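You operate a simulated robot arm through the tools that you are given. There is no shell and no other tool.

Carry out the task below with a simulated two-armed robot. There is one attempt and no reset: what you move stays moved.

TASK
Set the flow knob to 1 and clamp the closed purple housing with the CLAMP button.
Fine: loosen the silver ring to free the knob and tighten it again before you clamp; the housing goes between pad and stop.

Only the result counts: the job must be done as asked and must still hold three seconds after the hand-in. Knocking over, shifting, dropping, spilling or breaking anything else fails it.

THE ROBOT
Two 7-joint arms with fingered hands on one trunk that stands fixed in place. Base frame: the origin is at the foot of the trunk, x ahead of it, y to its left, z up. Readings come in mm, degrees, newtons and seconds.
The left shoulder is at [70, 139, 1108], the right one opposite. With the tool pointing down near the work surface each hand reaches from about 460 to 840 mm from the base axis, measured 20 degrees to its own side. Payload 3.9 kg a hand.
The tool frame of a hand sits at the grasp point between the pads (the TCP): z along the fingers, y along the line on which they close. The tips reach 29 mm beyond it. The gripper opens to 100 mm; its body begins 34 mm behind the TCP. The gripper is a hand of 5 fingers: y runs from the thumb to the fingers, the wrist lies at [-15, -105, -177] in the tool frame, and closing takes about 1.5 s.
Orientation is that of the tool frame in the base frame, as a unit quaternion [w, x, y, z]. With the fingers straight down and the wrist toward the robot, the tool's x, y and z point along [0, 1, 0], [1, 0, 0] and [0, 0, -1] of the base frame.

THE INTERFACE
- The arms move only by the tool move_arm. It takes "left_deltas", "right_deltas" or both (then of equal length, played together; a hand with none holds still); each is a list of rows, each an object (a shift or turn left out is 0, a gripper value left out holds the last) with "dr": the turn, a rotation vector about the base's x, y, z in rad, a list of three; "travel": the shift along the base's x, y, z in mm, a list of three. In form: [{"dr": [ax, ay, az], "travel": [dx, dy, dz]}, ...]. A call has 1 to 20 rows; each row is the pose to reach, as a shift and turn from the pose commanded when the call began. "left_gripper" and "right_gripper" are, for a hand that has rows, the finger opening in mm, from 0 to 100, set as the call begins (left out, the last holds). A row lasts 0.2 s, in which the tool goes at most 50 mm and 8.6 degrees; a call with a longer step from one row to the next is refused whole, and so is a gripper value outside its range. Where a pose cannot be reached the arm comes as near as it can. A force on the tool above 50 N (or 10 N above the force at the start of the call, whichever is more), or a blocked arm, ends the call early, and 0.2 s more pass. Each finger travels about 153 mm/s and halts on what it meets, pressing with about 31 N; the grip force reading is that of the motor and also rises with nothing between the fingers. The clock runs only during rows and for 0.2 s after the last one: add rows that repeat a pose to give the fingers time. It gives the time, the measured TCP pose, the force on the tool (base axes), the opening and the grip force at its end, in the units of the frame above (readings bear some noise), with the torque about the TCP (base axes, N m) and any sound that the robot's microphone picked up.
- Cameras (640 x 400 px; columns grow to the right, rows downward): "scene" is now at [142.2, 2.9, 1438.3]; the picture's right is [0.03, -1.00, 0.00], its down [-0.46, -0.01, -0.89] and it looks along [0.89, 0.03, -0.46] (base axes); focal length 256 px, centre (320, 200). "left" rides on the left gripper at [-66, -86, -121] in its tool frame; the picture's right is [-0.76, -0.31, 0.58], its down [0.59, -0.70, 0.40] and it looks along [0.28, 0.64, 0.71] (tool axes); focal length 247 px, centre (320, 200). "right" rides on the right gripper at [66, -86, -121] in its tool frame; the picture's right is [-0.76, 0.31, -0.58], its down [-0.59, -0.70, 0.40] and it looks along [-0.28, 0.64, 0.71] (tool axes); focal length 247 px, centre (320, 200). There is no depth. A picture from a camera that has moved, and an enlarged one, comes with that camera's place and axes in the base frame and with its lens.
- capture(camera): a new picture of that camera. It takes no simulated time.
- lift_body(by): slides the trunk up (or, below 0, down) by that many mm; the arms and the scene camera ride with it, the base frame stays. It gives what a move gives, with no picture.
- move_fingers(index, middle, ring, little, thumb_bend, thumb_turn, hand): sets how far each is bent, from 0 (flat) to 1 (curled in); at 0.3 the hand is open as for a grip, at 0.7 the pads meet at the TCP. One left out holds its place. A second passes; each finger stops where it meets its share of the squeeze, and holds until it gets a number again. A gripper value or a shape takes the hand back. It gives what a move gives, with no picture; readings hold the bend of each and the force on index, middle, ring, little, thumb and palm. thumb_turn goes from beside the hand (0) to across from the fingers (1), as for a grip.
- grasp_type(shape, hand): the hand has 5 fingers and takes this shape, open, in about a second: jaw (thumb against the fingers, like two jaws); tri (thumb and two fingers); tip (a fingertip pinch); poke (one finger out to press); point (the index stretched); flat (the hand flat); cup (the hand cupped); fist (a fist). The gripper value then closes the fingers along that shape, each until it touches; the sizes above hold for jaw. It gives what a move gives, with no picture.
- head_to(pan, tilt): turns the head with the scene camera to pan (to the left, within 86 degrees either way) and tilt (down, from -29 to 69), counted from straight ahead of the robot. It gives what a move gives.
- close_up(camera, box): a new picture of the part [left, top, right, bottom] of that camera's present view, enlarged. It takes no simulated time.
- close_job(): hands the job in; it is judged then, once.

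Nothing tells you positions but the pictures and the camera data. Unless the task says otherwise, let go and move clear before handing in.

The tools are called after ">>>" as a command line: name --argument value ..., lists and objects as JSON in quotes. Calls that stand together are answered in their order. move_arm: Moves the arms, as the interface text tells. Its arguments: {"type":"object","properties":{"left_deltas":{"type":"array","items":{"type":"object","properties":{"dr":{"type":"array","items":{"type":"number"}},"travel":{"type":"array","items":{"type":"number"}}}}},"left_gripper":{"type":"number"},"right_deltas":{"type":"array","items":{"type":"object","properties":{"dr":{"type":"array","items":{"type":"number"}},"travel":{"type":"array","items":{"type":"number"}}}}},"right_gripper":{"type":"number"}},"required":[]} The other tools are called the same way: lift_body (by) moves the trunk up or down; grasp_type (shape, hand) gives the hand a shape; move_fingers (index, middle, ring, little, thumb_bend, thumb_turn, hand) moves the fingers one by one; head_to (pan, tilt) turns the head that bears the scene camera; capture (camera) takes a picture; close_up (camera, box) takes an enlarged picture of a part of a camera's view; close_job () hands the job in.

At the start:

```text
time: 0.0
left_ee_pos: [397.1, 170.9, 1248.5]
left_orientation: [0.0, 0.682, 0.732, 0.0]
left_force: [0.9, 0.7, 0.0]
left_torque: [0.06, -0.01, -0.01]
left_grip_width: 99.8
left_grip_force: 0.1
left_shape: jaw
left_bend: [0.3, 0.3, 0.3, 0.3, 0.3, 0.98]
left_finger forces: [0.0, 0.1, 0.0, 0.0, 0.0, 0.0]
right_ee_pos: [351.4, -100.5, 1337.8]
right_orientation: [-0.001, 0.683, 0.731, 0.001]
right_force: [-0.6, -0.5, -0.2]
right_torque: [0.02, -0.02, 0.01]
right_grip_width: 99.8
right_grip_force: 0.0
right_shape: jaw
right_bend: [0.3, 0.3, 0.3, 0.3, 0.3, 0.98]
right_finger forces: [0.0, 0.0, 0.1, 0.0, 0.0, 0.1]
trunk travel left (down, up): [-750.0, 90.0]
head pan, tilt (commanded): [1.7, 27.6]
```

scene: 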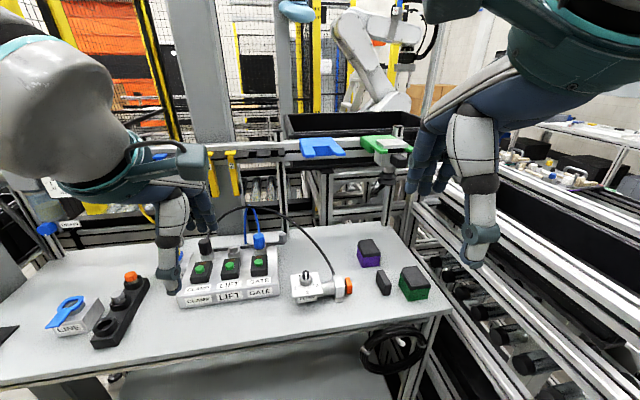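
right: 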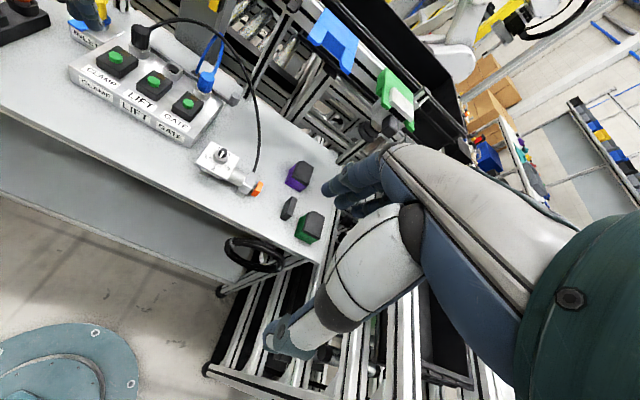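
left: 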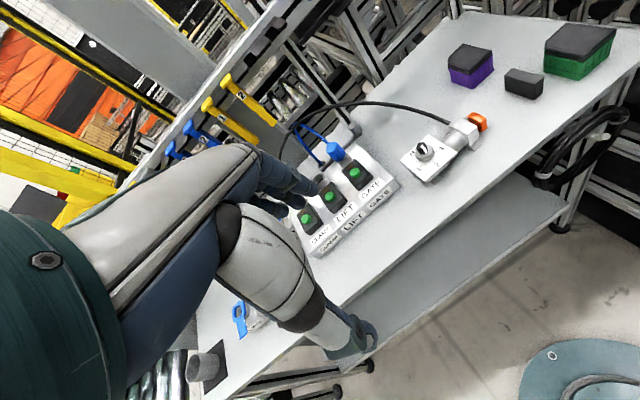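

I see a table with button boxes (CLAMP, LIFT, GATE), a silver valve-like block with a knob and cable, and purple/green housings with black lids. I'll look closer before doing anything.

>>> close_up --camera "scene" --box '[160, 220, 300, 310]'

>>> close_up --camera "scene" --box '[270, 220, 450, 330]'

>>> close_up --camera "scene" --box '[20, 250, 180, 360]'

>>> close_up --camera "left" --box '[380, 20, 640, 200]'

>>> close_up --camera "right" --box '[180, 120, 340, 250]'

```text
4.44 times, centred on (230, 265) of scene
camera zoom: at [142.2, 2.9, 1438.3], right [0.03, -1.0, 0.0], down [-0.46, -0.01, -0.89], along [0.89, 0.03, -0.46], focal length 1138 px, centre (720, -89)
```

zoom: 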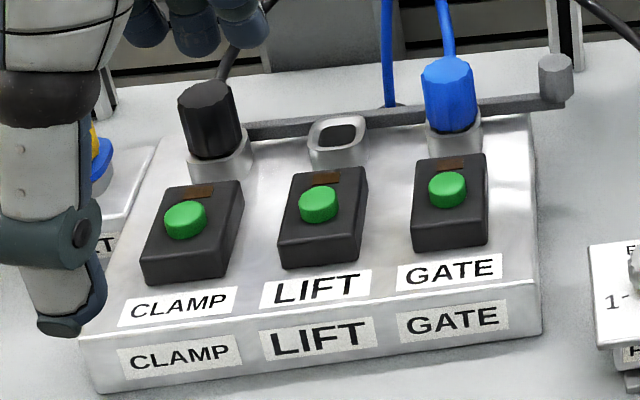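

```text
3.56 times, centred on (360, 275) of scene
camera zoom: at [142.2, 2.9, 1438.3], right [0.03, -1.0, 0.0], down [-0.46, -0.01, -0.89], along [0.89, 0.03, -0.46], focal length 910 px, centre (178, -67)
```

zoom: 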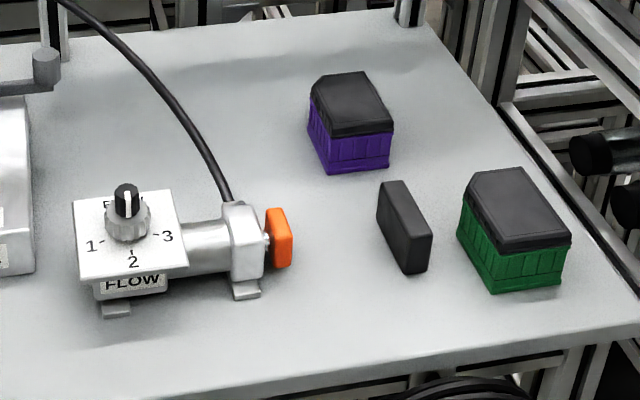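

```text
3.64 times, centred on (100, 305) of scene
camera zoom: at [142.2, 2.9, 1438.3], right [0.03, -1.0, 0.0], down [-0.46, -0.01, -0.89], along [0.89, 0.03, -0.46], focal length 931 px, centre (1120, -182)
```

zoom: 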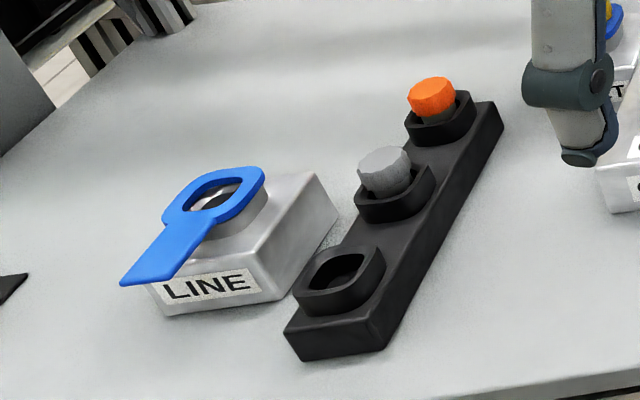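

```text
2.22 times, centred on (510, 110) of left
camera zoom: at [318.3, 100.5, 1369.3], right [-0.25, -0.78, -0.58], down [-0.74, 0.54, -0.4], along [0.62, 0.33, -0.71], focal length 549 px, centre (-102, 400)
```

zoom: 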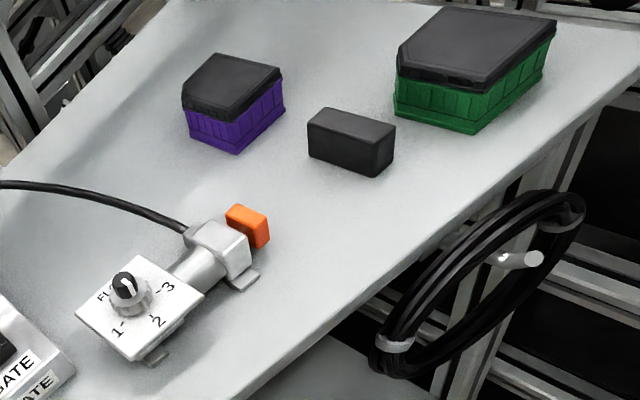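

```text
3.08 times, centred on (260, 185) of right
camera zoom: at [260.8, -41.6, 1456.5], right [0.36, -0.73, 0.58], down [-0.66, -0.64, -0.4], along [0.66, -0.24, -0.71], focal length 760 px, centre (505, 246)
```

zoom: 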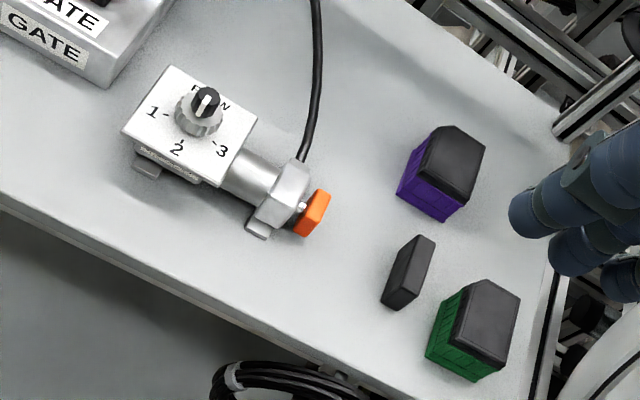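

The table top works out at z≈910, the knob is near [605, 52, 1000], and the purple housing's front-left corner is near [730, -103]. I'll turn the head for better views of the details.

>>> close_up --camera "scene" --box '[285, 255, 365, 305]'

>>> close_up --camera "left" --box '[395, 100, 495, 190]'

>>> close_up --camera "right" --box '[190, 130, 280, 200]'

>>> close_up --camera "right" --box '[60, 0, 240, 130]'

>>> close_up --camera "left" --box '[260, 80, 420, 260]'

```text
8.00 times, centred on (325, 280) of scene
camera zoom: at [142.2, 2.9, 1438.3], right [0.03, -1.0, 0.0], down [-0.46, -0.01, -0.89], along [0.89, 0.03, -0.46], focal length 2048 px, centre (280, -440)
```

zoom: 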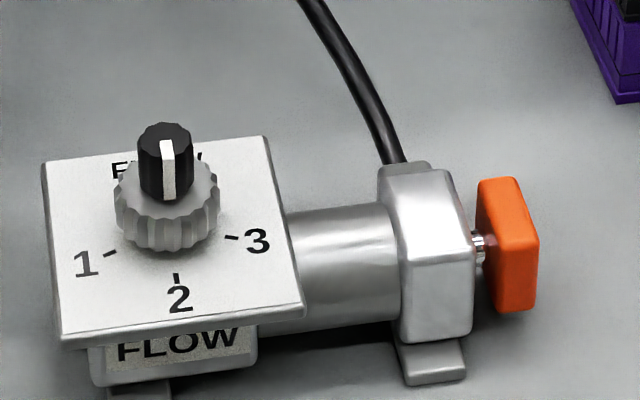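

```text
4.44 times, centred on (445, 145) of left
camera zoom: at [318.3, 100.5, 1369.3], right [-0.25, -0.78, -0.58], down [-0.74, 0.54, -0.4], along [0.62, 0.33, -0.71], focal length 1098 px, centre (-236, 444)
```

zoom: 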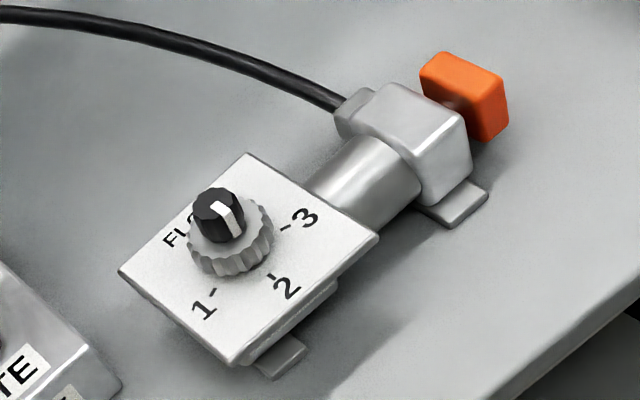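

```text
5.71 times, centred on (235, 165) of right
camera zoom: at [260.8, -41.6, 1456.5], right [0.36, -0.73, 0.58], down [-0.66, -0.64, -0.4], along [0.66, -0.24, -0.71], focal length 1411 px, centre (806, 400)
```

zoom: 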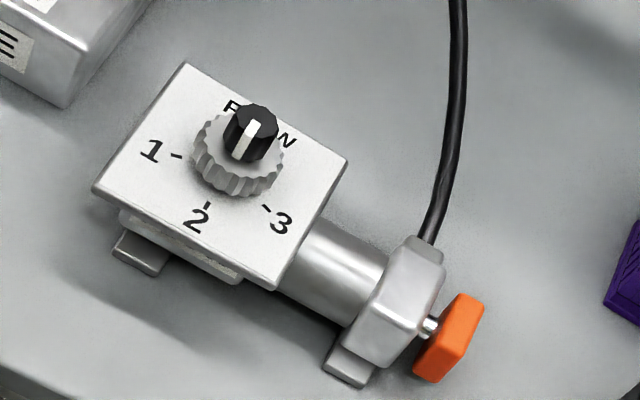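

```text
3.08 times, centred on (150, 65) of right
camera zoom: at [260.8, -41.6, 1456.5], right [0.36, -0.73, 0.58], down [-0.66, -0.64, -0.4], along [0.66, -0.24, -0.71], focal length 760 px, centre (843, 615)
```

zoom: 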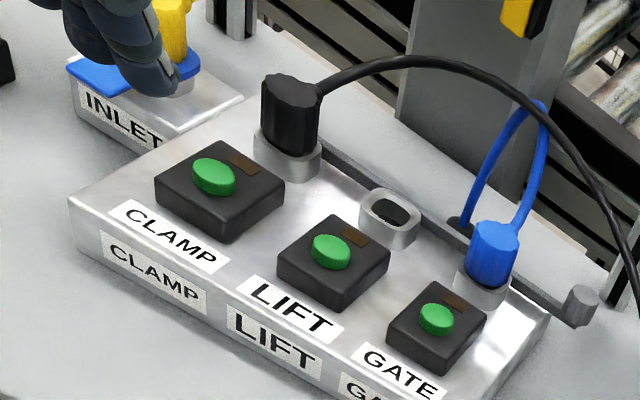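

```text
2.22 times, centred on (340, 170) of left
camera zoom: at [318.3, 100.5, 1369.3], right [-0.25, -0.78, -0.58], down [-0.74, 0.54, -0.4], along [0.62, 0.33, -0.71], focal length 549 px, centre (276, 267)
```

zoom: 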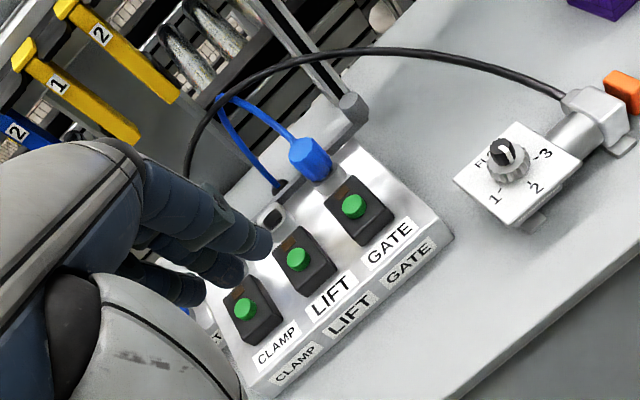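

The pointer line on the knob points at "2" (toward the robot), the scalloped silver ring sits beneath it, and the black hose runs from CLAMP to the cylinder. There is also an INLET box hidden by the left hand, so I move that arm aside and turn the head to see it.

>>> move_arm --left_deltas '[{"travel": [0, 40, 0]}, {"travel": [0, 80, 0]}, {"travel": [0, 120, 0]}, {"travel": [0, 160, 0]}, {"travel": [0, 200, 0]}]'

>>> head_to --pan 25 --tilt 40

>>> capture --camera "scene"

>>> capture --camera "left"

```text
time: 1.2
left_ee_pos: [421.9, 263.8, 1219.8]
left_orientation: [0.001, 0.681, 0.732, 0.001]
left_force: [0.4, -0.1, -0.2]
left_torque: [0.02, 0.01, 0.05]
left_grip_width: 99.8
left_grip_force: 0.0
left_shape: jaw
left_bend: [0.3, 0.3, 0.3, 0.3, 0.3, 0.98]
left_finger forces: [0.1, 0.1, 0.0, 0.0, 0.0, 0.1]
left hand out of reach, approached as far as the arm can: row 2, 3, 4, 5
right_ee_pos: [352.9, -101.8, 1336.4]
right_orientation: [0.0, 0.682, 0.731, 0.001]
right_force: [-0.4, -0.7, 0.0]
right_torque: [0.01, 0.06, 0.01]
right_grip_width: 99.7
right_grip_force: 0.1
right_shape: jaw
right_bend: [0.3, 0.3, 0.3, 0.3, 0.3, 0.98]
right_finger forces: [0.0, 0.0, 0.0, 0.1, 0.0, 0.1]
trunk travel left (down, up): [-750.0, 90.0]
head pan, tilt (commanded): [1.7, 27.6]
```

```text
time: 2.1
left_ee_pos: [420.7, 263.6, 1219.7]
left_orientation: [0.002, 0.68, 0.733, 0.0]
left_force: [1.0, 0.5, -0.3]
left_torque: [0.01, -0.03, 0.03]
left_grip_width: 99.9
left_grip_force: 0.1
left_shape: jaw
left_bend: [0.3, 0.3, 0.3, 0.3, 0.3, 0.98]
left_finger forces: [0.0, 0.0, 0.0, 0.0, 0.1, 0.0]
right_ee_pos: [352.9, -101.2, 1337.6]
right_orientation: [0.0, 0.682, 0.731, 0.0]
right_force: [0.3, -0.2, -0.7]
right_torque: [0.0, 0.04, 0.01]
right_grip_width: 100.0
right_grip_force: 0.0
right_shape: jaw
right_bend: [0.3, 0.3, 0.3, 0.3, 0.3, 0.98]
right_finger forces: [0.1, 0.0, 0.1, 0.1, 0.0, 0.0]
trunk travel left (down, up): [-750.0, 90.0]
head pan, tilt (commanded): [25.0, 40.0]
```

```text
taken
camera scene: at [128.0, 36.2, 1419.1], right [0.42, -0.91, 0.0], down [-0.58, -0.27, -0.77], along [0.69, 0.32, -0.64], focal length 256 px, centre (320, 200)
```

scene: 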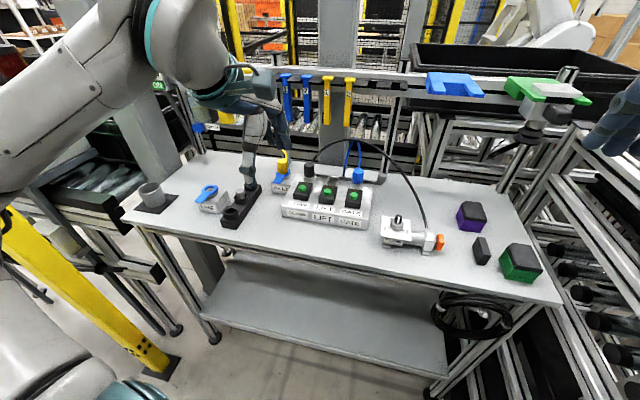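

```text
taken
camera left: at [341.8, 192.6, 1338.8], right [-0.25, -0.78, -0.58], down [-0.74, 0.54, -0.4], along [0.62, 0.33, -0.71], focal length 247 px, centre (320, 200)
```

left: 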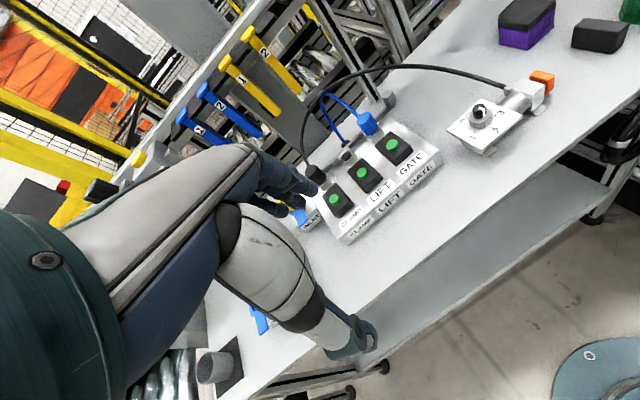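

>>> close_up --camera "scene" --box '[130, 130, 290, 230]'

>>> close_up --camera "scene" --box '[260, 130, 380, 230]'

>>> close_up --camera "scene" --box '[370, 190, 550, 290]'

```text
4.00 times, centred on (210, 180) of scene
camera zoom: at [128.0, 36.2, 1419.1], right [0.42, -0.91, 0.0], down [-0.58, -0.27, -0.77], along [0.69, 0.32, -0.64], focal length 1024 px, centre (760, 280)
```

zoom: 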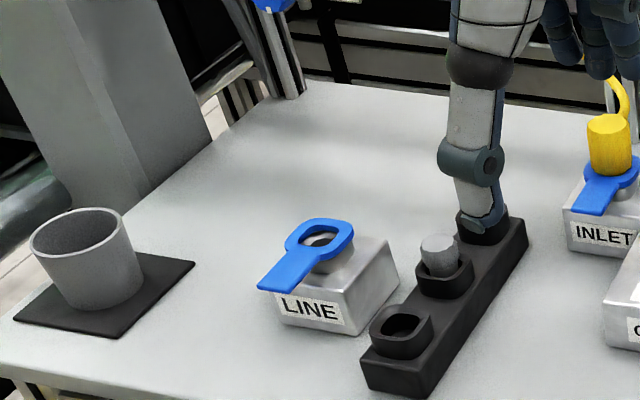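

```text
4.00 times, centred on (320, 180) of scene
camera zoom: at [128.0, 36.2, 1419.1], right [0.42, -0.91, 0.0], down [-0.58, -0.27, -0.77], along [0.69, 0.32, -0.64], focal length 1024 px, centre (320, 280)
```

zoom: 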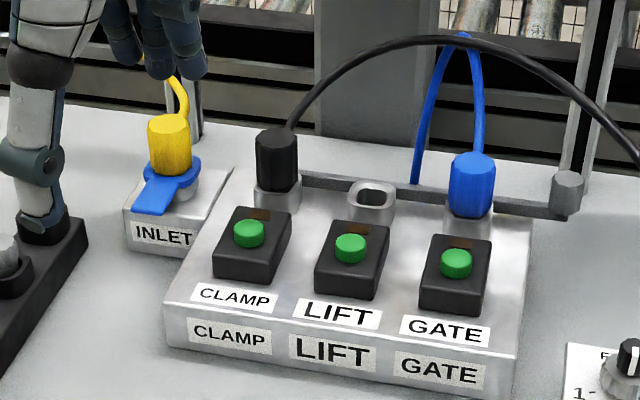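

```text
3.56 times, centred on (460, 240) of scene
camera zoom: at [128.0, 36.2, 1419.1], right [0.42, -0.91, 0.0], down [-0.58, -0.27, -0.77], along [0.69, 0.32, -0.64], focal length 910 px, centre (-178, 58)
```

zoom: 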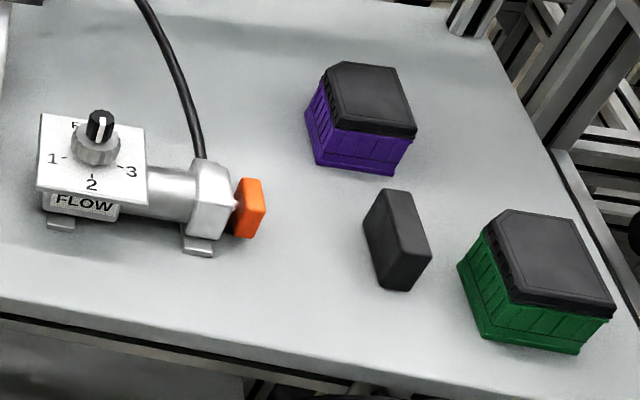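

The CLAMP hose is plugged in and INLET has its yellow plug. I estimate the ring axis at (607, 54): ring z≈968–981, knob top ≈1004, plate ≈966, unit yawed about 11°. Next I bring the left hand back over the knob at a safe height to see how it can be oriented.

>>> move_arm --left_deltas '[{"travel": [0, -40, 0]}, {"travel": [0, -80, 0]}]'

>>> head_to --pan 5 --tilt 45

>>> capture --camera "scene"

```text
time: 2.7
left_ee_pos: [421.3, 182.0, 1219.7]
left_orientation: [0.0, 0.682, 0.732, 0.0]
left_force: [0.3, -0.6, 0.8]
left_torque: [0.03, 0.03, 0.04]
left_grip_width: 99.9
left_grip_force: 0.1
left_shape: jaw
left_bend: [0.3, 0.3, 0.3, 0.3, 0.3, 0.98]
left_finger forces: [0.0, 0.1, 0.1, 0.1, 0.0, 0.0]
right_ee_pos: [353.1, -103.0, 1337.4]
right_orientation: [0.0, 0.682, 0.731, 0.001]
right_force: [0.1, 0.1, 0.3]
right_torque: [0.04, -0.01, 0.0]
right_grip_width: 99.7
right_grip_force: 0.1
right_shape: jaw
right_bend: [0.3, 0.3, 0.3, 0.3, 0.3, 0.98]
right_finger forces: [0.0, 0.0, 0.0, 0.0, 0.1, 0.0]
trunk travel left (down, up): [-750.0, 90.0]
head pan, tilt (commanded): [25.0, 40.0]
```

```text
time: 3.5
left_ee_pos: [420.4, 184.4, 1220.8]
left_orientation: [0.001, 0.682, 0.731, -0.001]
left_force: [0.2, 0.0, 0.5]
left_torque: [0.0, 0.02, 0.0]
left_grip_width: 99.8
left_grip_force: 0.2
left_shape: jaw
left_bend: [0.3, 0.3, 0.3, 0.3, 0.3, 0.98]
left_finger forces: [0.0, 0.1, 0.1, 0.1, 0.1, 0.1]
right_ee_pos: [350.6, -101.6, 1337.2]
right_orientation: [0.0, 0.682, 0.731, -0.001]
right_force: [-0.1, -0.5, -1.0]
right_torque: [-0.03, 0.02, -0.01]
right_grip_width: 99.7
right_grip_force: 0.1
right_shape: jaw
right_bend: [0.3, 0.3, 0.3, 0.3, 0.3, 0.98]
right_finger forces: [0.1, 0.1, 0.0, 0.0, 0.0, 0.0]
trunk travel left (down, up): [-750.0, 90.0]
head pan, tilt (commanded): [5.0, 45.0]
```

```text
taken
camera scene: at [131.8, 7.8, 1411.9], right [0.09, -1.0, 0.0], down [-0.7, -0.06, -0.71], along [0.7, 0.06, -0.71], focal length 256 px, centre (320, 200)
```

scene: 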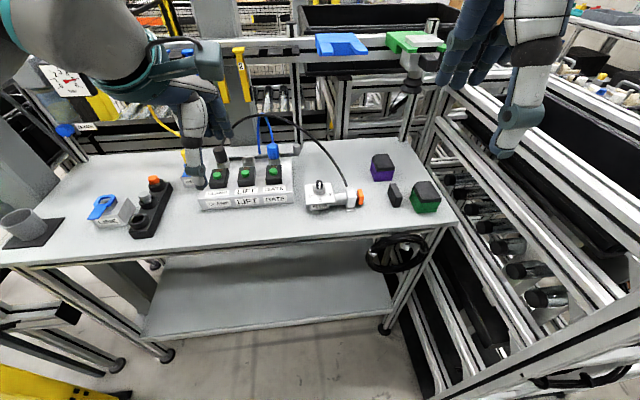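

The pose deltas are counted from the actual pose, so I move the left hand over the knob at z≈1180 while yawing it about -90°. That keeps the fingers clear of the black hose arching behind the knob.

>>> move_arm --left_deltas '[{"travel": [15, -10, -3], "dr": [0, 0, -0.145]}, {"travel": [31, -21, -6], "dr": [0, 0, -0.29]}, {"travel": [46, -32, -10], "dr": [0, 0, -0.435]}, {"travel": [62, -43, -13], "dr": [0, 0, -0.58]}, {"travel": [78, -54, -16], "dr": [0, 0, -0.725]}, {"travel": [93, -65, -20], "dr": [0, 0, -0.87]}, {"travel": [109, -76, -23], "dr": [0, 0, -1.015]}, {"travel": [124, -87, -26], "dr": [0, 0, -1.16]}, {"travel": [140, -98, -30], "dr": [0, 0, -1.305]}, {"travel": [155, -108, -33], "dr": [0, 0, -1.45]}, {"travel": [171, -119, -36], "dr": [0, 0, -1.595]}, {"travel": [186, -130, -40], "dr": [0, 0, -1.64]}]'

>>> capture --camera "scene"

>>> capture --camera "left"

```text
time: 6.1
left_ee_pos: [489.6, 49.7, 1060.1]
left_orientation: [0.07, 0.933, 0.337, 0.102]
left_force: [0.4, 0.3, 0.7]
left_torque: [0.01, 0.03, -0.02]
left_grip_width: 100.0
left_grip_force: 0.1
left_shape: jaw
left_bend: [0.3, 0.3, 0.3, 0.3, 0.3, 0.98]
left_finger forces: [0.1, 0.0, 0.0, 0.0, 0.0, 0.0]
left hand out of reach, approached as far as the arm can: row 3, 4, 5, 6, 7, 8, 9, 10, 11, 12
right_ee_pos: [354.4, -101.3, 1334.7]
right_orientation: [-0.002, 0.683, 0.731, 0.0]
right_force: [0.7, 0.6, -0.3]
right_torque: [-0.04, 0.07, 0.0]
right_grip_width: 99.9
right_grip_force: 0.0
right_shape: jaw
right_bend: [0.3, 0.3, 0.3, 0.3, 0.3, 0.98]
right_finger forces: [0.1, 0.1, 0.0, 0.0, 0.0, 0.1]
trunk travel left (down, up): [-750.0, 90.0]
head pan, tilt (commanded): [5.0, 45.0]
```

```text
taken
camera scene: at [134.7, 7.1, 1411.5], right [0.09, -1.0, 0.0], down [-0.71, -0.06, -0.71], along [0.7, 0.06, -0.71], focal length 256 px, centre (320, 200)
```

scene: 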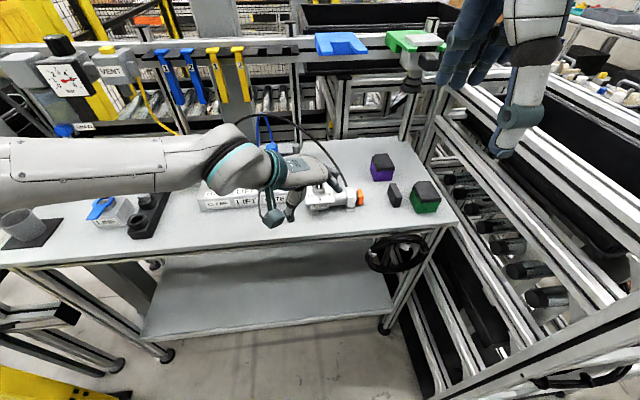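

```text
taken
camera left: at [360.1, 80.9, 1150.5], right [-0.62, -0.29, -0.73], down [0.11, 0.89, -0.44], along [0.78, -0.35, -0.52], focal length 247 px, centre (320, 200)
```

left: 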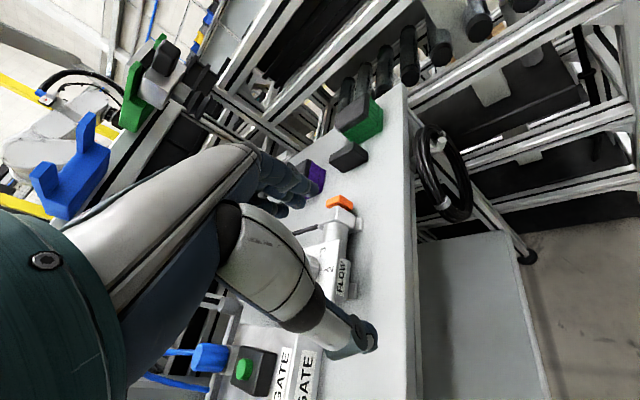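

The arm could not hold that pose so high and sagged to (490, 50, 1060), tilted but touching nothing. I level the hand here and take another look before going closer.

>>> move_arm --left_deltas '[{"travel": [0, 0, 5], "dr": [0.02, 0.08, 0]}, {"travel": [0, 0, 10], "dr": [0.04, 0.16, 0]}, {"travel": [0, 0, 15], "dr": [0.0625, 0.24, 0]}, {"travel": [0, 0, 15], "dr": [0.0625, 0.24, 0]}]'

>>> capture --camera "scene"

>>> capture --camera "left"

```text
time: 7.1
left_ee_pos: [486.2, 50.3, 1061.5]
left_orientation: [0.072, 0.933, 0.337, 0.104]
left_force: [0.3, 1.0, 1.1]
left_torque: [0.04, 0.02, 0.01]
left_grip_width: 99.7
left_grip_force: 0.0
left_shape: jaw
left_bend: [0.3, 0.3, 0.3, 0.3, 0.3, 0.98]
left_finger forces: [0.0, 0.0, 0.1, 0.0, 0.1, 0.0]
left hand out of reach, approached as far as the arm can: row 1, 2, 3, 4
right_ee_pos: [353.2, -101.9, 1336.6]
right_orientation: [0.0, 0.683, 0.731, 0.001]
right_force: [-0.3, 0.2, 0.3]
right_torque: [0.02, -0.03, 0.01]
right_grip_width: 99.8
right_grip_force: 0.1
right_shape: jaw
right_bend: [0.3, 0.3, 0.3, 0.3, 0.3, 0.98]
right_finger forces: [0.1, 0.0, 0.0, 0.1, 0.0, 0.1]
trunk travel left (down, up): [-750.0, 90.0]
head pan, tilt (commanded): [5.0, 45.0]
```

```text
taken
camera scene: at [132.1, 6.9, 1411.8], right [0.09, -1.0, 0.0], down [-0.7, -0.06, -0.71], along [0.7, 0.06, -0.71], focal length 256 px, centre (320, 200)
```

scene: 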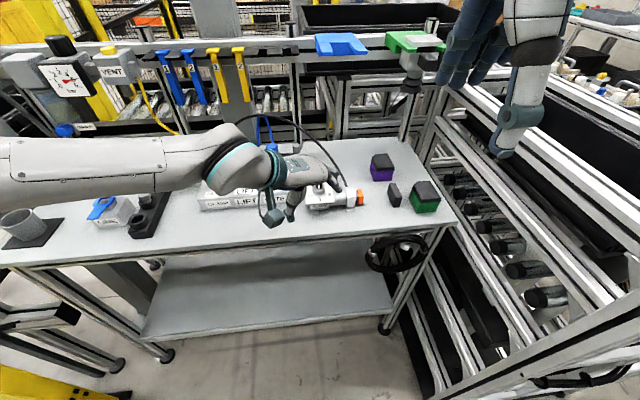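

```text
taken
camera left: at [358.1, 80.7, 1151.5], right [-0.62, -0.29, -0.73], down [0.11, 0.89, -0.44], along [0.78, -0.35, -0.52], focal length 247 px, centre (320, 200)
```

left: 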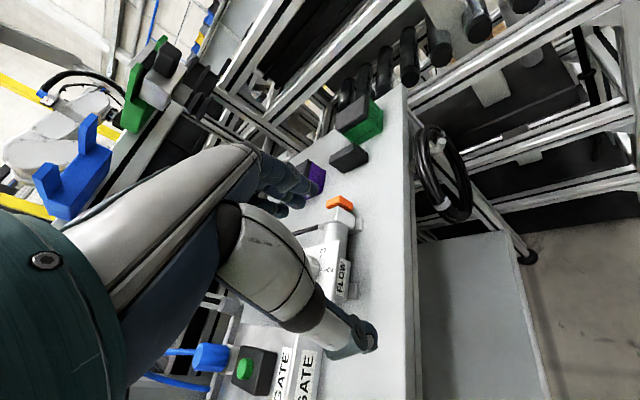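

The arm is at a joint limit in this configuration. I rotate back toward the standard orientation while moving left and up, then re-approach lower and farther out.

>>> move_arm --left_deltas '[{"travel": [0, 8, 5], "dr": [-0.007, 0.037, 0.125]}, {"travel": [0, 16, 10], "dr": [-0.013, 0.074, 0.25]}, {"travel": [0, 24, 15], "dr": [-0.02, 0.11, 0.374]}, {"travel": [0, 32, 20], "dr": [-0.027, 0.147, 0.499]}, {"travel": [0, 40, 25], "dr": [-0.034, 0.184, 0.624]}, {"travel": [0, 48, 30], "dr": [-0.04, 0.221, 0.748]}, {"travel": [0, 56, 35], "dr": [-0.047, 0.258, 0.873]}, {"travel": [0, 64, 40], "dr": [-0.047, 0.258, 0.873]}]'

>>> capture --camera "scene"

```text
time: 8.9
left_ee_pos: [490.1, 115.6, 1101.7]
left_orientation: [0.0, 0.707, 0.707, -0.001]
left_force: [0.7, -0.1, -0.8]
left_torque: [-0.04, 0.01, 0.02]
left_grip_width: 100.1
left_grip_force: 0.0
left_shape: jaw
left_bend: [0.3, 0.3, 0.3, 0.3, 0.3, 0.98]
left_finger forces: [0.1, 0.0, 0.1, 0.1, 0.0, 0.1]
right_ee_pos: [351.5, -100.7, 1335.5]
right_orientation: [0.001, 0.683, 0.73, 0.0]
right_force: [-0.2, -0.4, -0.7]
right_torque: [-0.03, -0.02, 0.01]
right_grip_width: 99.7
right_grip_force: 0.0
right_shape: jaw
right_bend: [0.3, 0.3, 0.3, 0.3, 0.3, 0.98]
right_finger forces: [0.0, 0.1, 0.1, 0.0, 0.0, 0.0]
trunk travel left (down, up): [-750.0, 90.0]
head pan, tilt (commanded): [5.0, 45.0]
```

```text
taken
camera scene: at [131.6, 8.2, 1411.9], right [0.09, -1.0, 0.0], down [-0.7, -0.06, -0.71], along [0.7, 0.06, -0.71], focal length 256 px, centre (320, 200)
```

scene: 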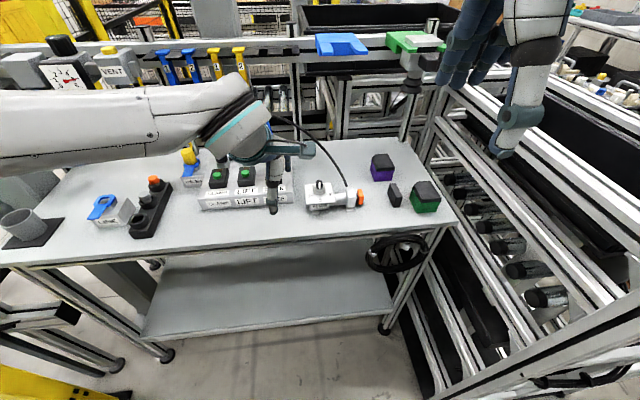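

>>> capture --camera "left"

>>> close_up --camera "scene" --box '[190, 100, 350, 220]'

>>> capture --camera "right"

```text
taken
camera left: at [405.5, 51.7, 1221.9], right [-0.31, -0.76, -0.58], down [-0.7, 0.59, -0.4], along [0.64, 0.28, -0.71], focal length 247 px, centre (320, 200)
```

left: 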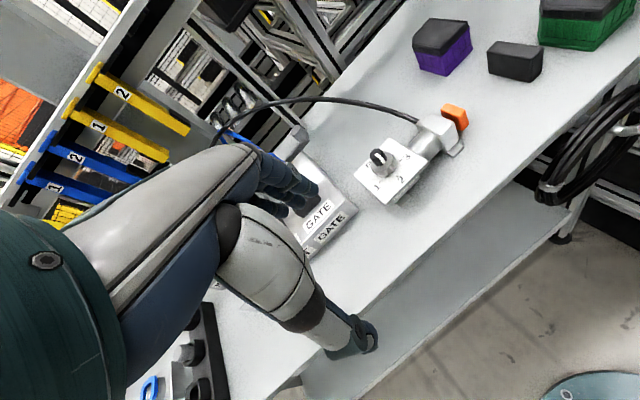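

```text
3.33 times, centred on (270, 160) of scene
camera zoom: at [131.6, 8.2, 1411.9], right [0.09, -1.0, 0.0], down [-0.7, -0.06, -0.71], along [0.7, 0.06, -0.71], focal length 853 px, centre (487, 333)
```

zoom: 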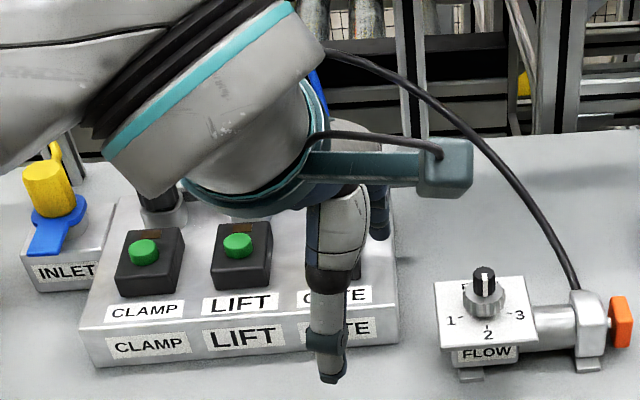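

```text
taken
camera right: at [260.5, -40.6, 1456.7], right [0.36, -0.73, 0.58], down [-0.66, -0.64, -0.4], along [0.66, -0.24, -0.71], focal length 247 px, centre (320, 200)
```

right: 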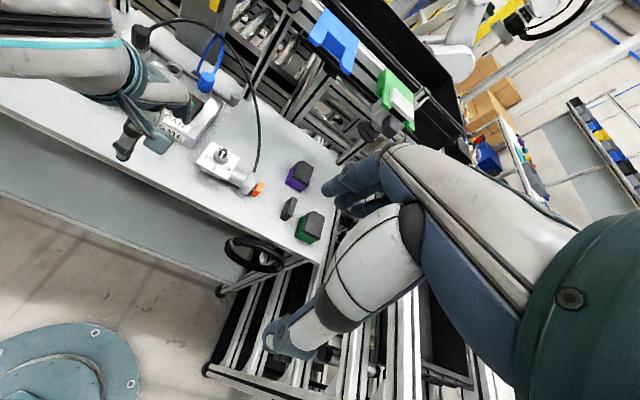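

Standard orientation is reached at (490, 116, 1102), and the hose runs about 60 mm behind the knob at z≈1030–1065. I move a bit farther out and lower, then test how far the left hand can yaw there.

>>> move_arm --left_deltas '[{"travel": [35, -13, -11]}, {"travel": [70, -26, -22]}, {"travel": [70, -26, -22], "dr": [0, 0, -0.14]}, {"travel": [70, -26, -22], "dr": [0, 0, -0.28]}, {"travel": [70, -26, -22], "dr": [0, 0, -0.42]}, {"travel": [70, -26, -22], "dr": [0, 0, -0.56]}, {"travel": [70, -26, -22], "dr": [0, 0, -0.7]}]'

>>> capture --camera "scene"

>>> capture --camera "left"

```text
time: 10.5
left_ee_pos: [558.0, 87.9, 1080.6]
left_orientation: [-0.001, 0.864, 0.504, 0.0]
left_force: [0.6, -0.2, 0.1]
left_torque: [-0.01, 0.0, 0.02]
left_grip_width: 99.8
left_grip_force: 0.1
left_shape: jaw
left_bend: [0.3, 0.3, 0.3, 0.3, 0.3, 0.98]
left_finger forces: [0.1, 0.1, 0.0, 0.0, 0.0, 0.1]
left hand out of reach, approached as far as the arm can: row 7
right_ee_pos: [352.8, -101.8, 1336.6]
right_orientation: [0.0, 0.683, 0.73, 0.001]
right_force: [0.4, 0.0, -0.1]
right_torque: [0.02, 0.03, 0.01]
right_grip_width: 99.8
right_grip_force: 0.0
right_shape: jaw
right_bend: [0.3, 0.3, 0.3, 0.3, 0.3, 0.98]
right_finger forces: [0.1, 0.0, 0.1, 0.0, 0.1, 0.1]
trunk travel left (down, up): [-750.0, 90.0]
head pan, tilt (commanded): [5.0, 45.0]
```

```text
taken
camera scene: at [132.0, 6.7, 1411.8], right [0.09, -1.0, 0.0], down [-0.7, -0.06, -0.71], along [0.7, 0.06, -0.71], focal length 256 px, centre (320, 200)
```

scene: 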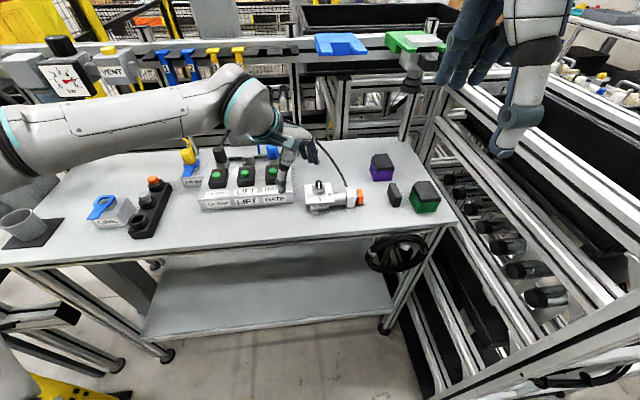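

```text
taken
camera left: at [453.4, 74.6, 1200.0], right [-0.64, -0.51, -0.58], down [-0.32, 0.86, -0.4], along [0.7, -0.07, -0.71], focal length 247 px, centre (320, 200)
```

left: 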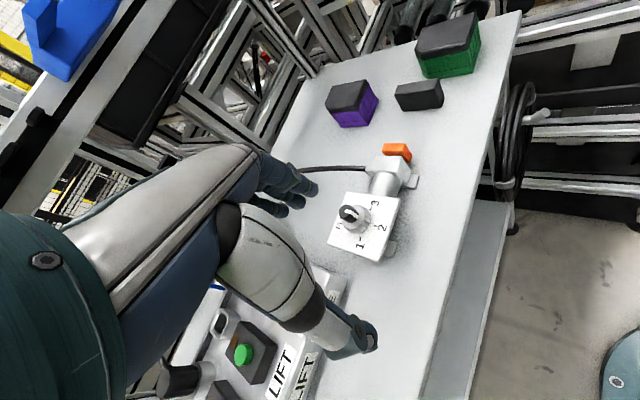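

At this spot the left hand yaws only to about -30°. I test how far it goes the other way.

>>> move_arm --left_deltas '[{"dr": [0, 0, 0.14]}, {"dr": [0, 0, 0.28]}, {"dr": [0, 0, 0.42]}, {"dr": [0, 0, 0.56]}, {"dr": [0, 0, 0.7]}, {"dr": [0, 0, 0.84]}, {"dr": [0, 0, 0.98]}, {"dr": [0, 0, 1.12]}, {"dr": [0, 0, 1.26]}, {"dr": [0, 0, 1.4]}, {"dr": [0, 0, 1.54]}, {"dr": [0, 0, 1.68]}]'

>>> capture --camera "scene"

>>> capture --camera "left"

```text
time: 13.1
left_ee_pos: [560.7, 89.8, 1078.5]
left_orientation: [0.0, 0.2, 0.98, 0.0]
left_force: [0.4, -0.1, 0.4]
left_torque: [0.02, -0.02, -0.03]
left_grip_width: 99.9
left_grip_force: 0.0
left_shape: jaw
left_bend: [0.3, 0.3, 0.3, 0.3, 0.3, 0.98]
left_finger forces: [0.1, 0.0, 0.0, 0.1, 0.1, 0.0]
right_ee_pos: [352.9, -101.4, 1336.1]
right_orientation: [0.0, 0.683, 0.73, 0.001]
right_force: [0.8, -0.7, 0.0]
right_torque: [0.01, -0.03, 0.02]
right_grip_width: 99.8
right_grip_force: 0.0
right_shape: jaw
right_bend: [0.3, 0.3, 0.3, 0.3, 0.3, 0.98]
right_finger forces: [0.1, 0.1, 0.2, 0.1, 0.0, 0.0]
trunk travel left (down, up): [-750.0, 90.0]
head pan, tilt (commanded): [5.0, 45.0]
```

```text
taken
camera scene: at [132.3, 6.6, 1411.8], right [0.09, -1.0, 0.0], down [-0.7, -0.06, -0.71], along [0.7, 0.06, -0.71], focal length 256 px, centre (320, 200)
```

scene: 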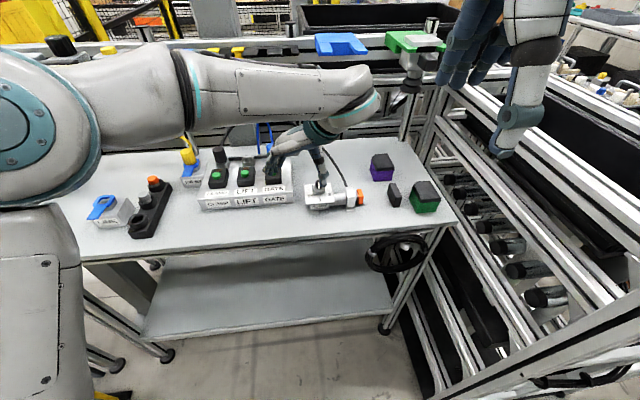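

```text
taken
camera left: at [588.0, -14.9, 1198.8], right [0.58, -0.58, -0.58], down [-0.82, -0.42, -0.4], along [-0.01, 0.7, -0.71], focal length 247 px, centre (320, 200)
```

left: 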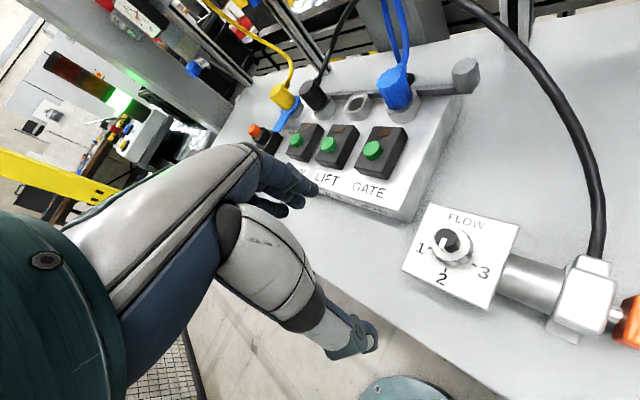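

The left hand yaws freely to at least +67°, and from that angle its camera has a good view of the knob, ring and hose. I look at the finger profile from the scene camera and try the slimmer three-finger shape in free air.

>>> grasp_type --shape "tri" --hand "left"

>>> close_up --camera "scene" --box '[220, 90, 380, 220]'

>>> capture --camera "left"

>>> close_up --camera "right" --box '[80, 0, 300, 210]'

```text
time: 14.0
left_ee_pos: [559.6, 89.0, 1078.7]
left_orientation: [0.0, 0.201, 0.98, -0.001]
left_force: [0.4, -0.3, 0.2]
left_torque: [0.01, 0.0, 0.0]
left_grip_width: 99.7
left_grip_force: 0.0
left_shape: tri
left_bend: [0.3, 0.3, 0.99, 0.99, 0.3, 0.98]
left_finger forces: [0.0, 0.0, 0.0, 0.0, 0.0, 0.0]
right_ee_pos: [351.6, -101.8, 1337.3]
right_orientation: [-0.001, 0.683, 0.731, 0.0]
right_force: [0.0, 0.6, -0.1]
right_torque: [-0.02, 0.0, 0.04]
right_grip_width: 100.0
right_grip_force: 0.1
right_shape: jaw
right_bend: [0.3, 0.3, 0.3, 0.3, 0.3, 0.98]
right_finger forces: [0.0, 0.1, 0.0, 0.1, 0.0, 0.0]
trunk travel left (down, up): [-750.0, 90.0]
head pan, tilt (commanded): [5.0, 45.0]
```

```text
3.08 times, centred on (300, 155) of scene
camera zoom: at [131.9, 7.3, 1411.8], right [0.09, -1.0, 0.0], down [-0.7, -0.06, -0.71], along [0.7, 0.06, -0.71], focal length 788 px, centre (382, 338)
```

zoom: 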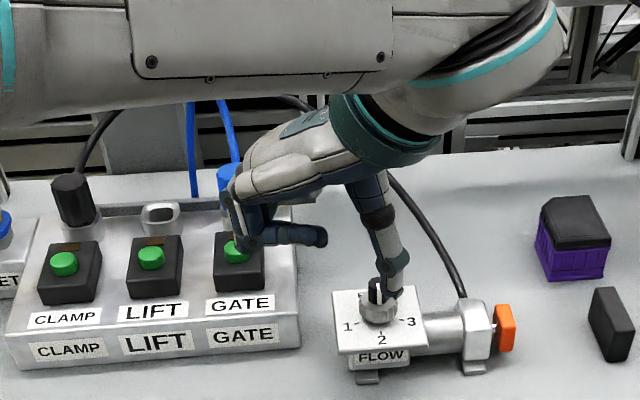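

```text
taken
camera left: at [587.4, -14.5, 1199.2], right [0.57, -0.58, -0.58], down [-0.82, -0.41, -0.4], along [-0.01, 0.7, -0.71], focal length 247 px, centre (320, 200)
```

left: 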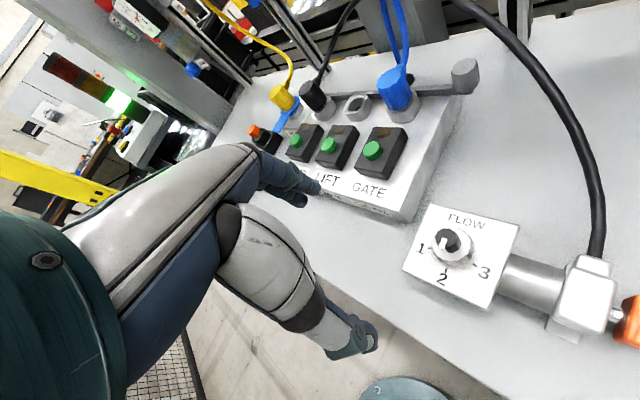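

```text
1.90 times, centred on (190, 105) of right
camera zoom: at [260.8, -41.5, 1456.5], right [0.36, -0.73, 0.58], down [-0.66, -0.64, -0.4], along [0.66, -0.24, -0.71], focal length 470 px, centre (568, 381)
```

zoom: 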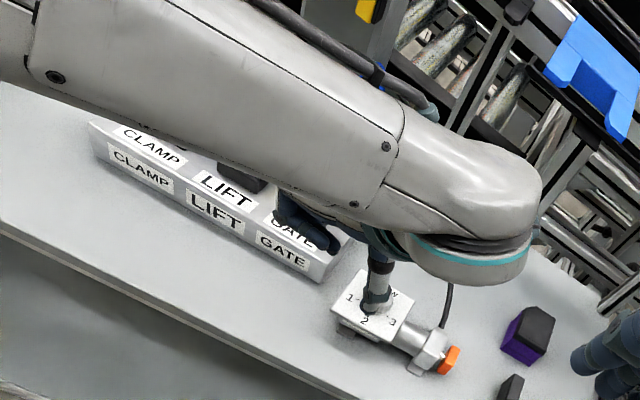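

The thumb hangs straight down while the fingers arch out to the far side, so the fingers should stay on the left (+y) side of the ring, away from the hose. I test how much more yaw is available.

>>> move_arm --left_deltas '[{"dr": [0, 0, 0.14]}, {"dr": [0, 0, 0.28]}, {"dr": [0, 0, 0.42]}, {"dr": [0, 0, 0.56]}, {"dr": [0, 0, 0.7]}, {"dr": [0, 0, 0.84]}, {"dr": [0, 0, 0.98]}, {"dr": [0, 0, 1.12]}]'

>>> capture --camera "scene"

>>> capture --camera "left"

```text
time: 15.8
left_ee_pos: [559.1, 89.8, 1078.5]
left_orientation: [0.001, -0.351, 0.936, -0.001]
left_force: [0.3, 0.9, 0.7]
left_torque: [0.01, -0.01, 0.01]
left_grip_width: 99.6
left_grip_force: 0.1
left_shape: tri
left_bend: [0.3, 0.3, 0.99, 0.99, 0.3, 0.98]
left_finger forces: [0.0, 0.0, 0.0, 0.0, 0.0, 0.0]
right_ee_pos: [353.2, -101.3, 1336.3]
right_orientation: [-0.001, 0.683, 0.73, 0.0]
right_force: [0.0, 0.3, -0.1]
right_torque: [-0.04, 0.02, 0.0]
right_grip_width: 99.9
right_grip_force: 0.2
right_shape: jaw
right_bend: [0.3, 0.3, 0.3, 0.3, 0.3, 0.98]
right_finger forces: [0.0, 0.0, 0.0, 0.0, 0.0, 0.0]
trunk travel left (down, up): [-750.0, 90.0]
head pan, tilt (commanded): [5.0, 45.0]
```

```text
taken
camera scene: at [132.3, 7.1, 1411.8], right [0.09, -1.0, 0.0], down [-0.7, -0.06, -0.71], along [0.7, 0.06, -0.71], focal length 256 px, centre (320, 200)
```

scene: 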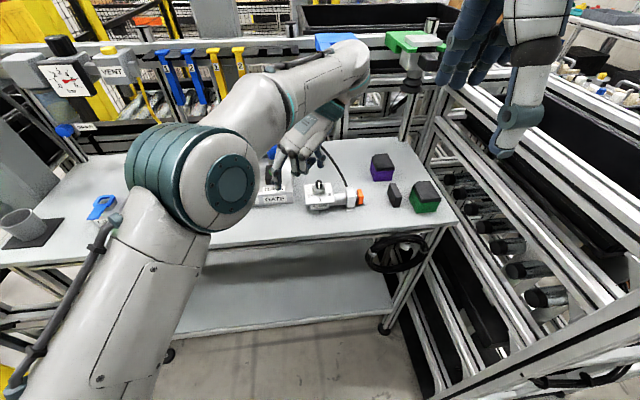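

```text
taken
camera left: at [666.3, 69.3, 1200.0], right [0.77, 0.27, -0.58], down [0.02, -0.92, -0.4], along [-0.63, 0.3, -0.71], focal length 247 px, centre (320, 200)
```

left: 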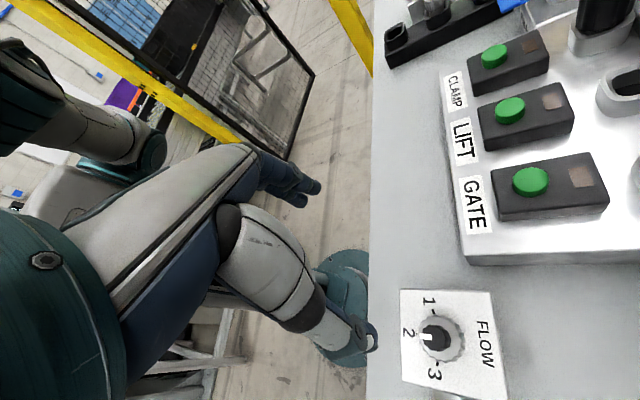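

Yaw reaches +131°, so there is ample range, and this view confirms the pointer is on "2". I return to yaw≈+90° and partly close the three-finger grip in the air to learn its geometry.

>>> move_arm --left_deltas '[{"dr": [0, 0, -0.14]}, {"dr": [0, 0, -0.28]}, {"dr": [0, 0, -0.42]}, {"dr": [0, 0, -0.56]}, {"dr": [0, 0, -0.7]}, {"dr": [0, 0, -0.716]}]' --left_gripper 40

>>> capture --camera "scene"

>>> close_up --camera "scene" --box '[240, 110, 380, 220]'

>>> close_up --camera "left" --box '[220, 120, 480, 380]'

```text
time: 17.2
left_ee_pos: [556.6, 90.8, 1079.4]
left_orientation: [0.0, 0.002, 1.0, -0.001]
left_force: [1.3, -0.5, -0.3]
left_torque: [0.0, 0.04, -0.01]
left_grip_width: 40.5
left_grip_force: 0.1
left_shape: tri
left_bend: [0.44, 0.47, 0.99, 0.99, 0.41, 1.0]
left_finger forces: [0.0, 0.0, 0.0, 0.0, 0.1, 0.0]
right_ee_pos: [351.6, -102.5, 1336.7]
right_orientation: [-0.001, 0.683, 0.731, 0.001]
right_force: [0.7, -0.3, -0.3]
right_torque: [0.01, 0.02, 0.02]
right_grip_width: 99.8
right_grip_force: 0.1
right_shape: jaw
right_bend: [0.3, 0.3, 0.3, 0.3, 0.3, 0.98]
right_finger forces: [0.1, 0.0, 0.0, 0.1, 0.0, 0.0]
trunk travel left (down, up): [-750.0, 90.0]
head pan, tilt (commanded): [5.0, 45.0]
```

```text
taken
camera scene: at [132.2, 7.1, 1411.8], right [0.09, -1.0, 0.0], down [-0.7, -0.06, -0.71], along [0.7, 0.06, -0.71], focal length 256 px, centre (320, 200)
```

scene: 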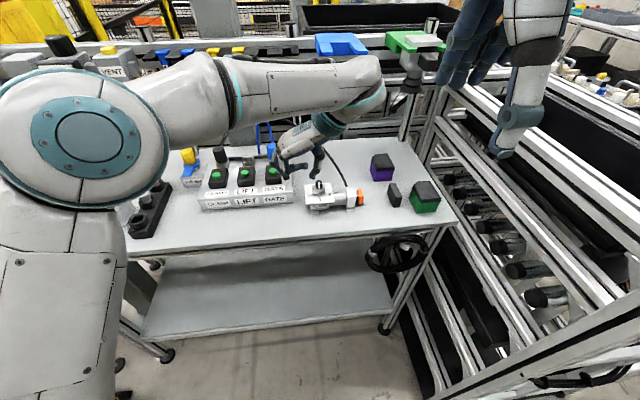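

```text
3.64 times, centred on (310, 165) of scene
camera zoom: at [132.2, 7.1, 1411.8], right [0.09, -1.0, 0.0], down [-0.7, -0.06, -0.71], along [0.7, 0.06, -0.71], focal length 931 px, centre (356, 327)
```

zoom: 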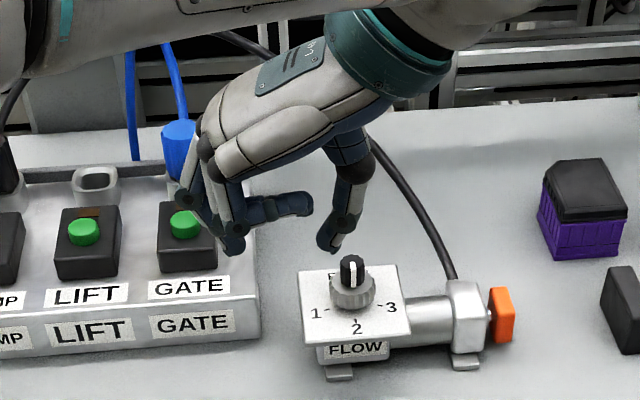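

```text
1.54 times, centred on (350, 250) of left
camera zoom: at [625.2, 3.8, 1199.5], right [0.76, -0.31, -0.58], down [-0.59, -0.7, -0.4], along [-0.28, 0.64, -0.71], focal length 380 px, centre (274, 123)
```

zoom: 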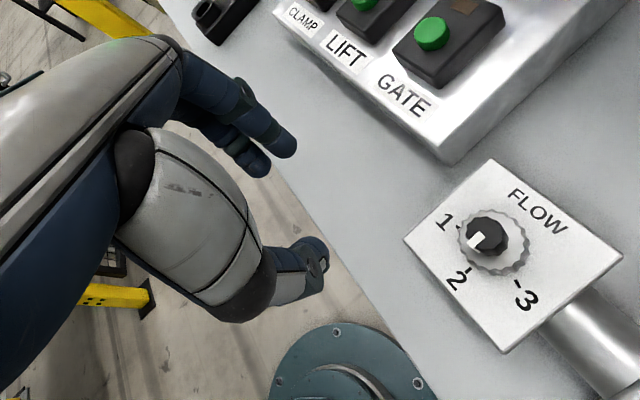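

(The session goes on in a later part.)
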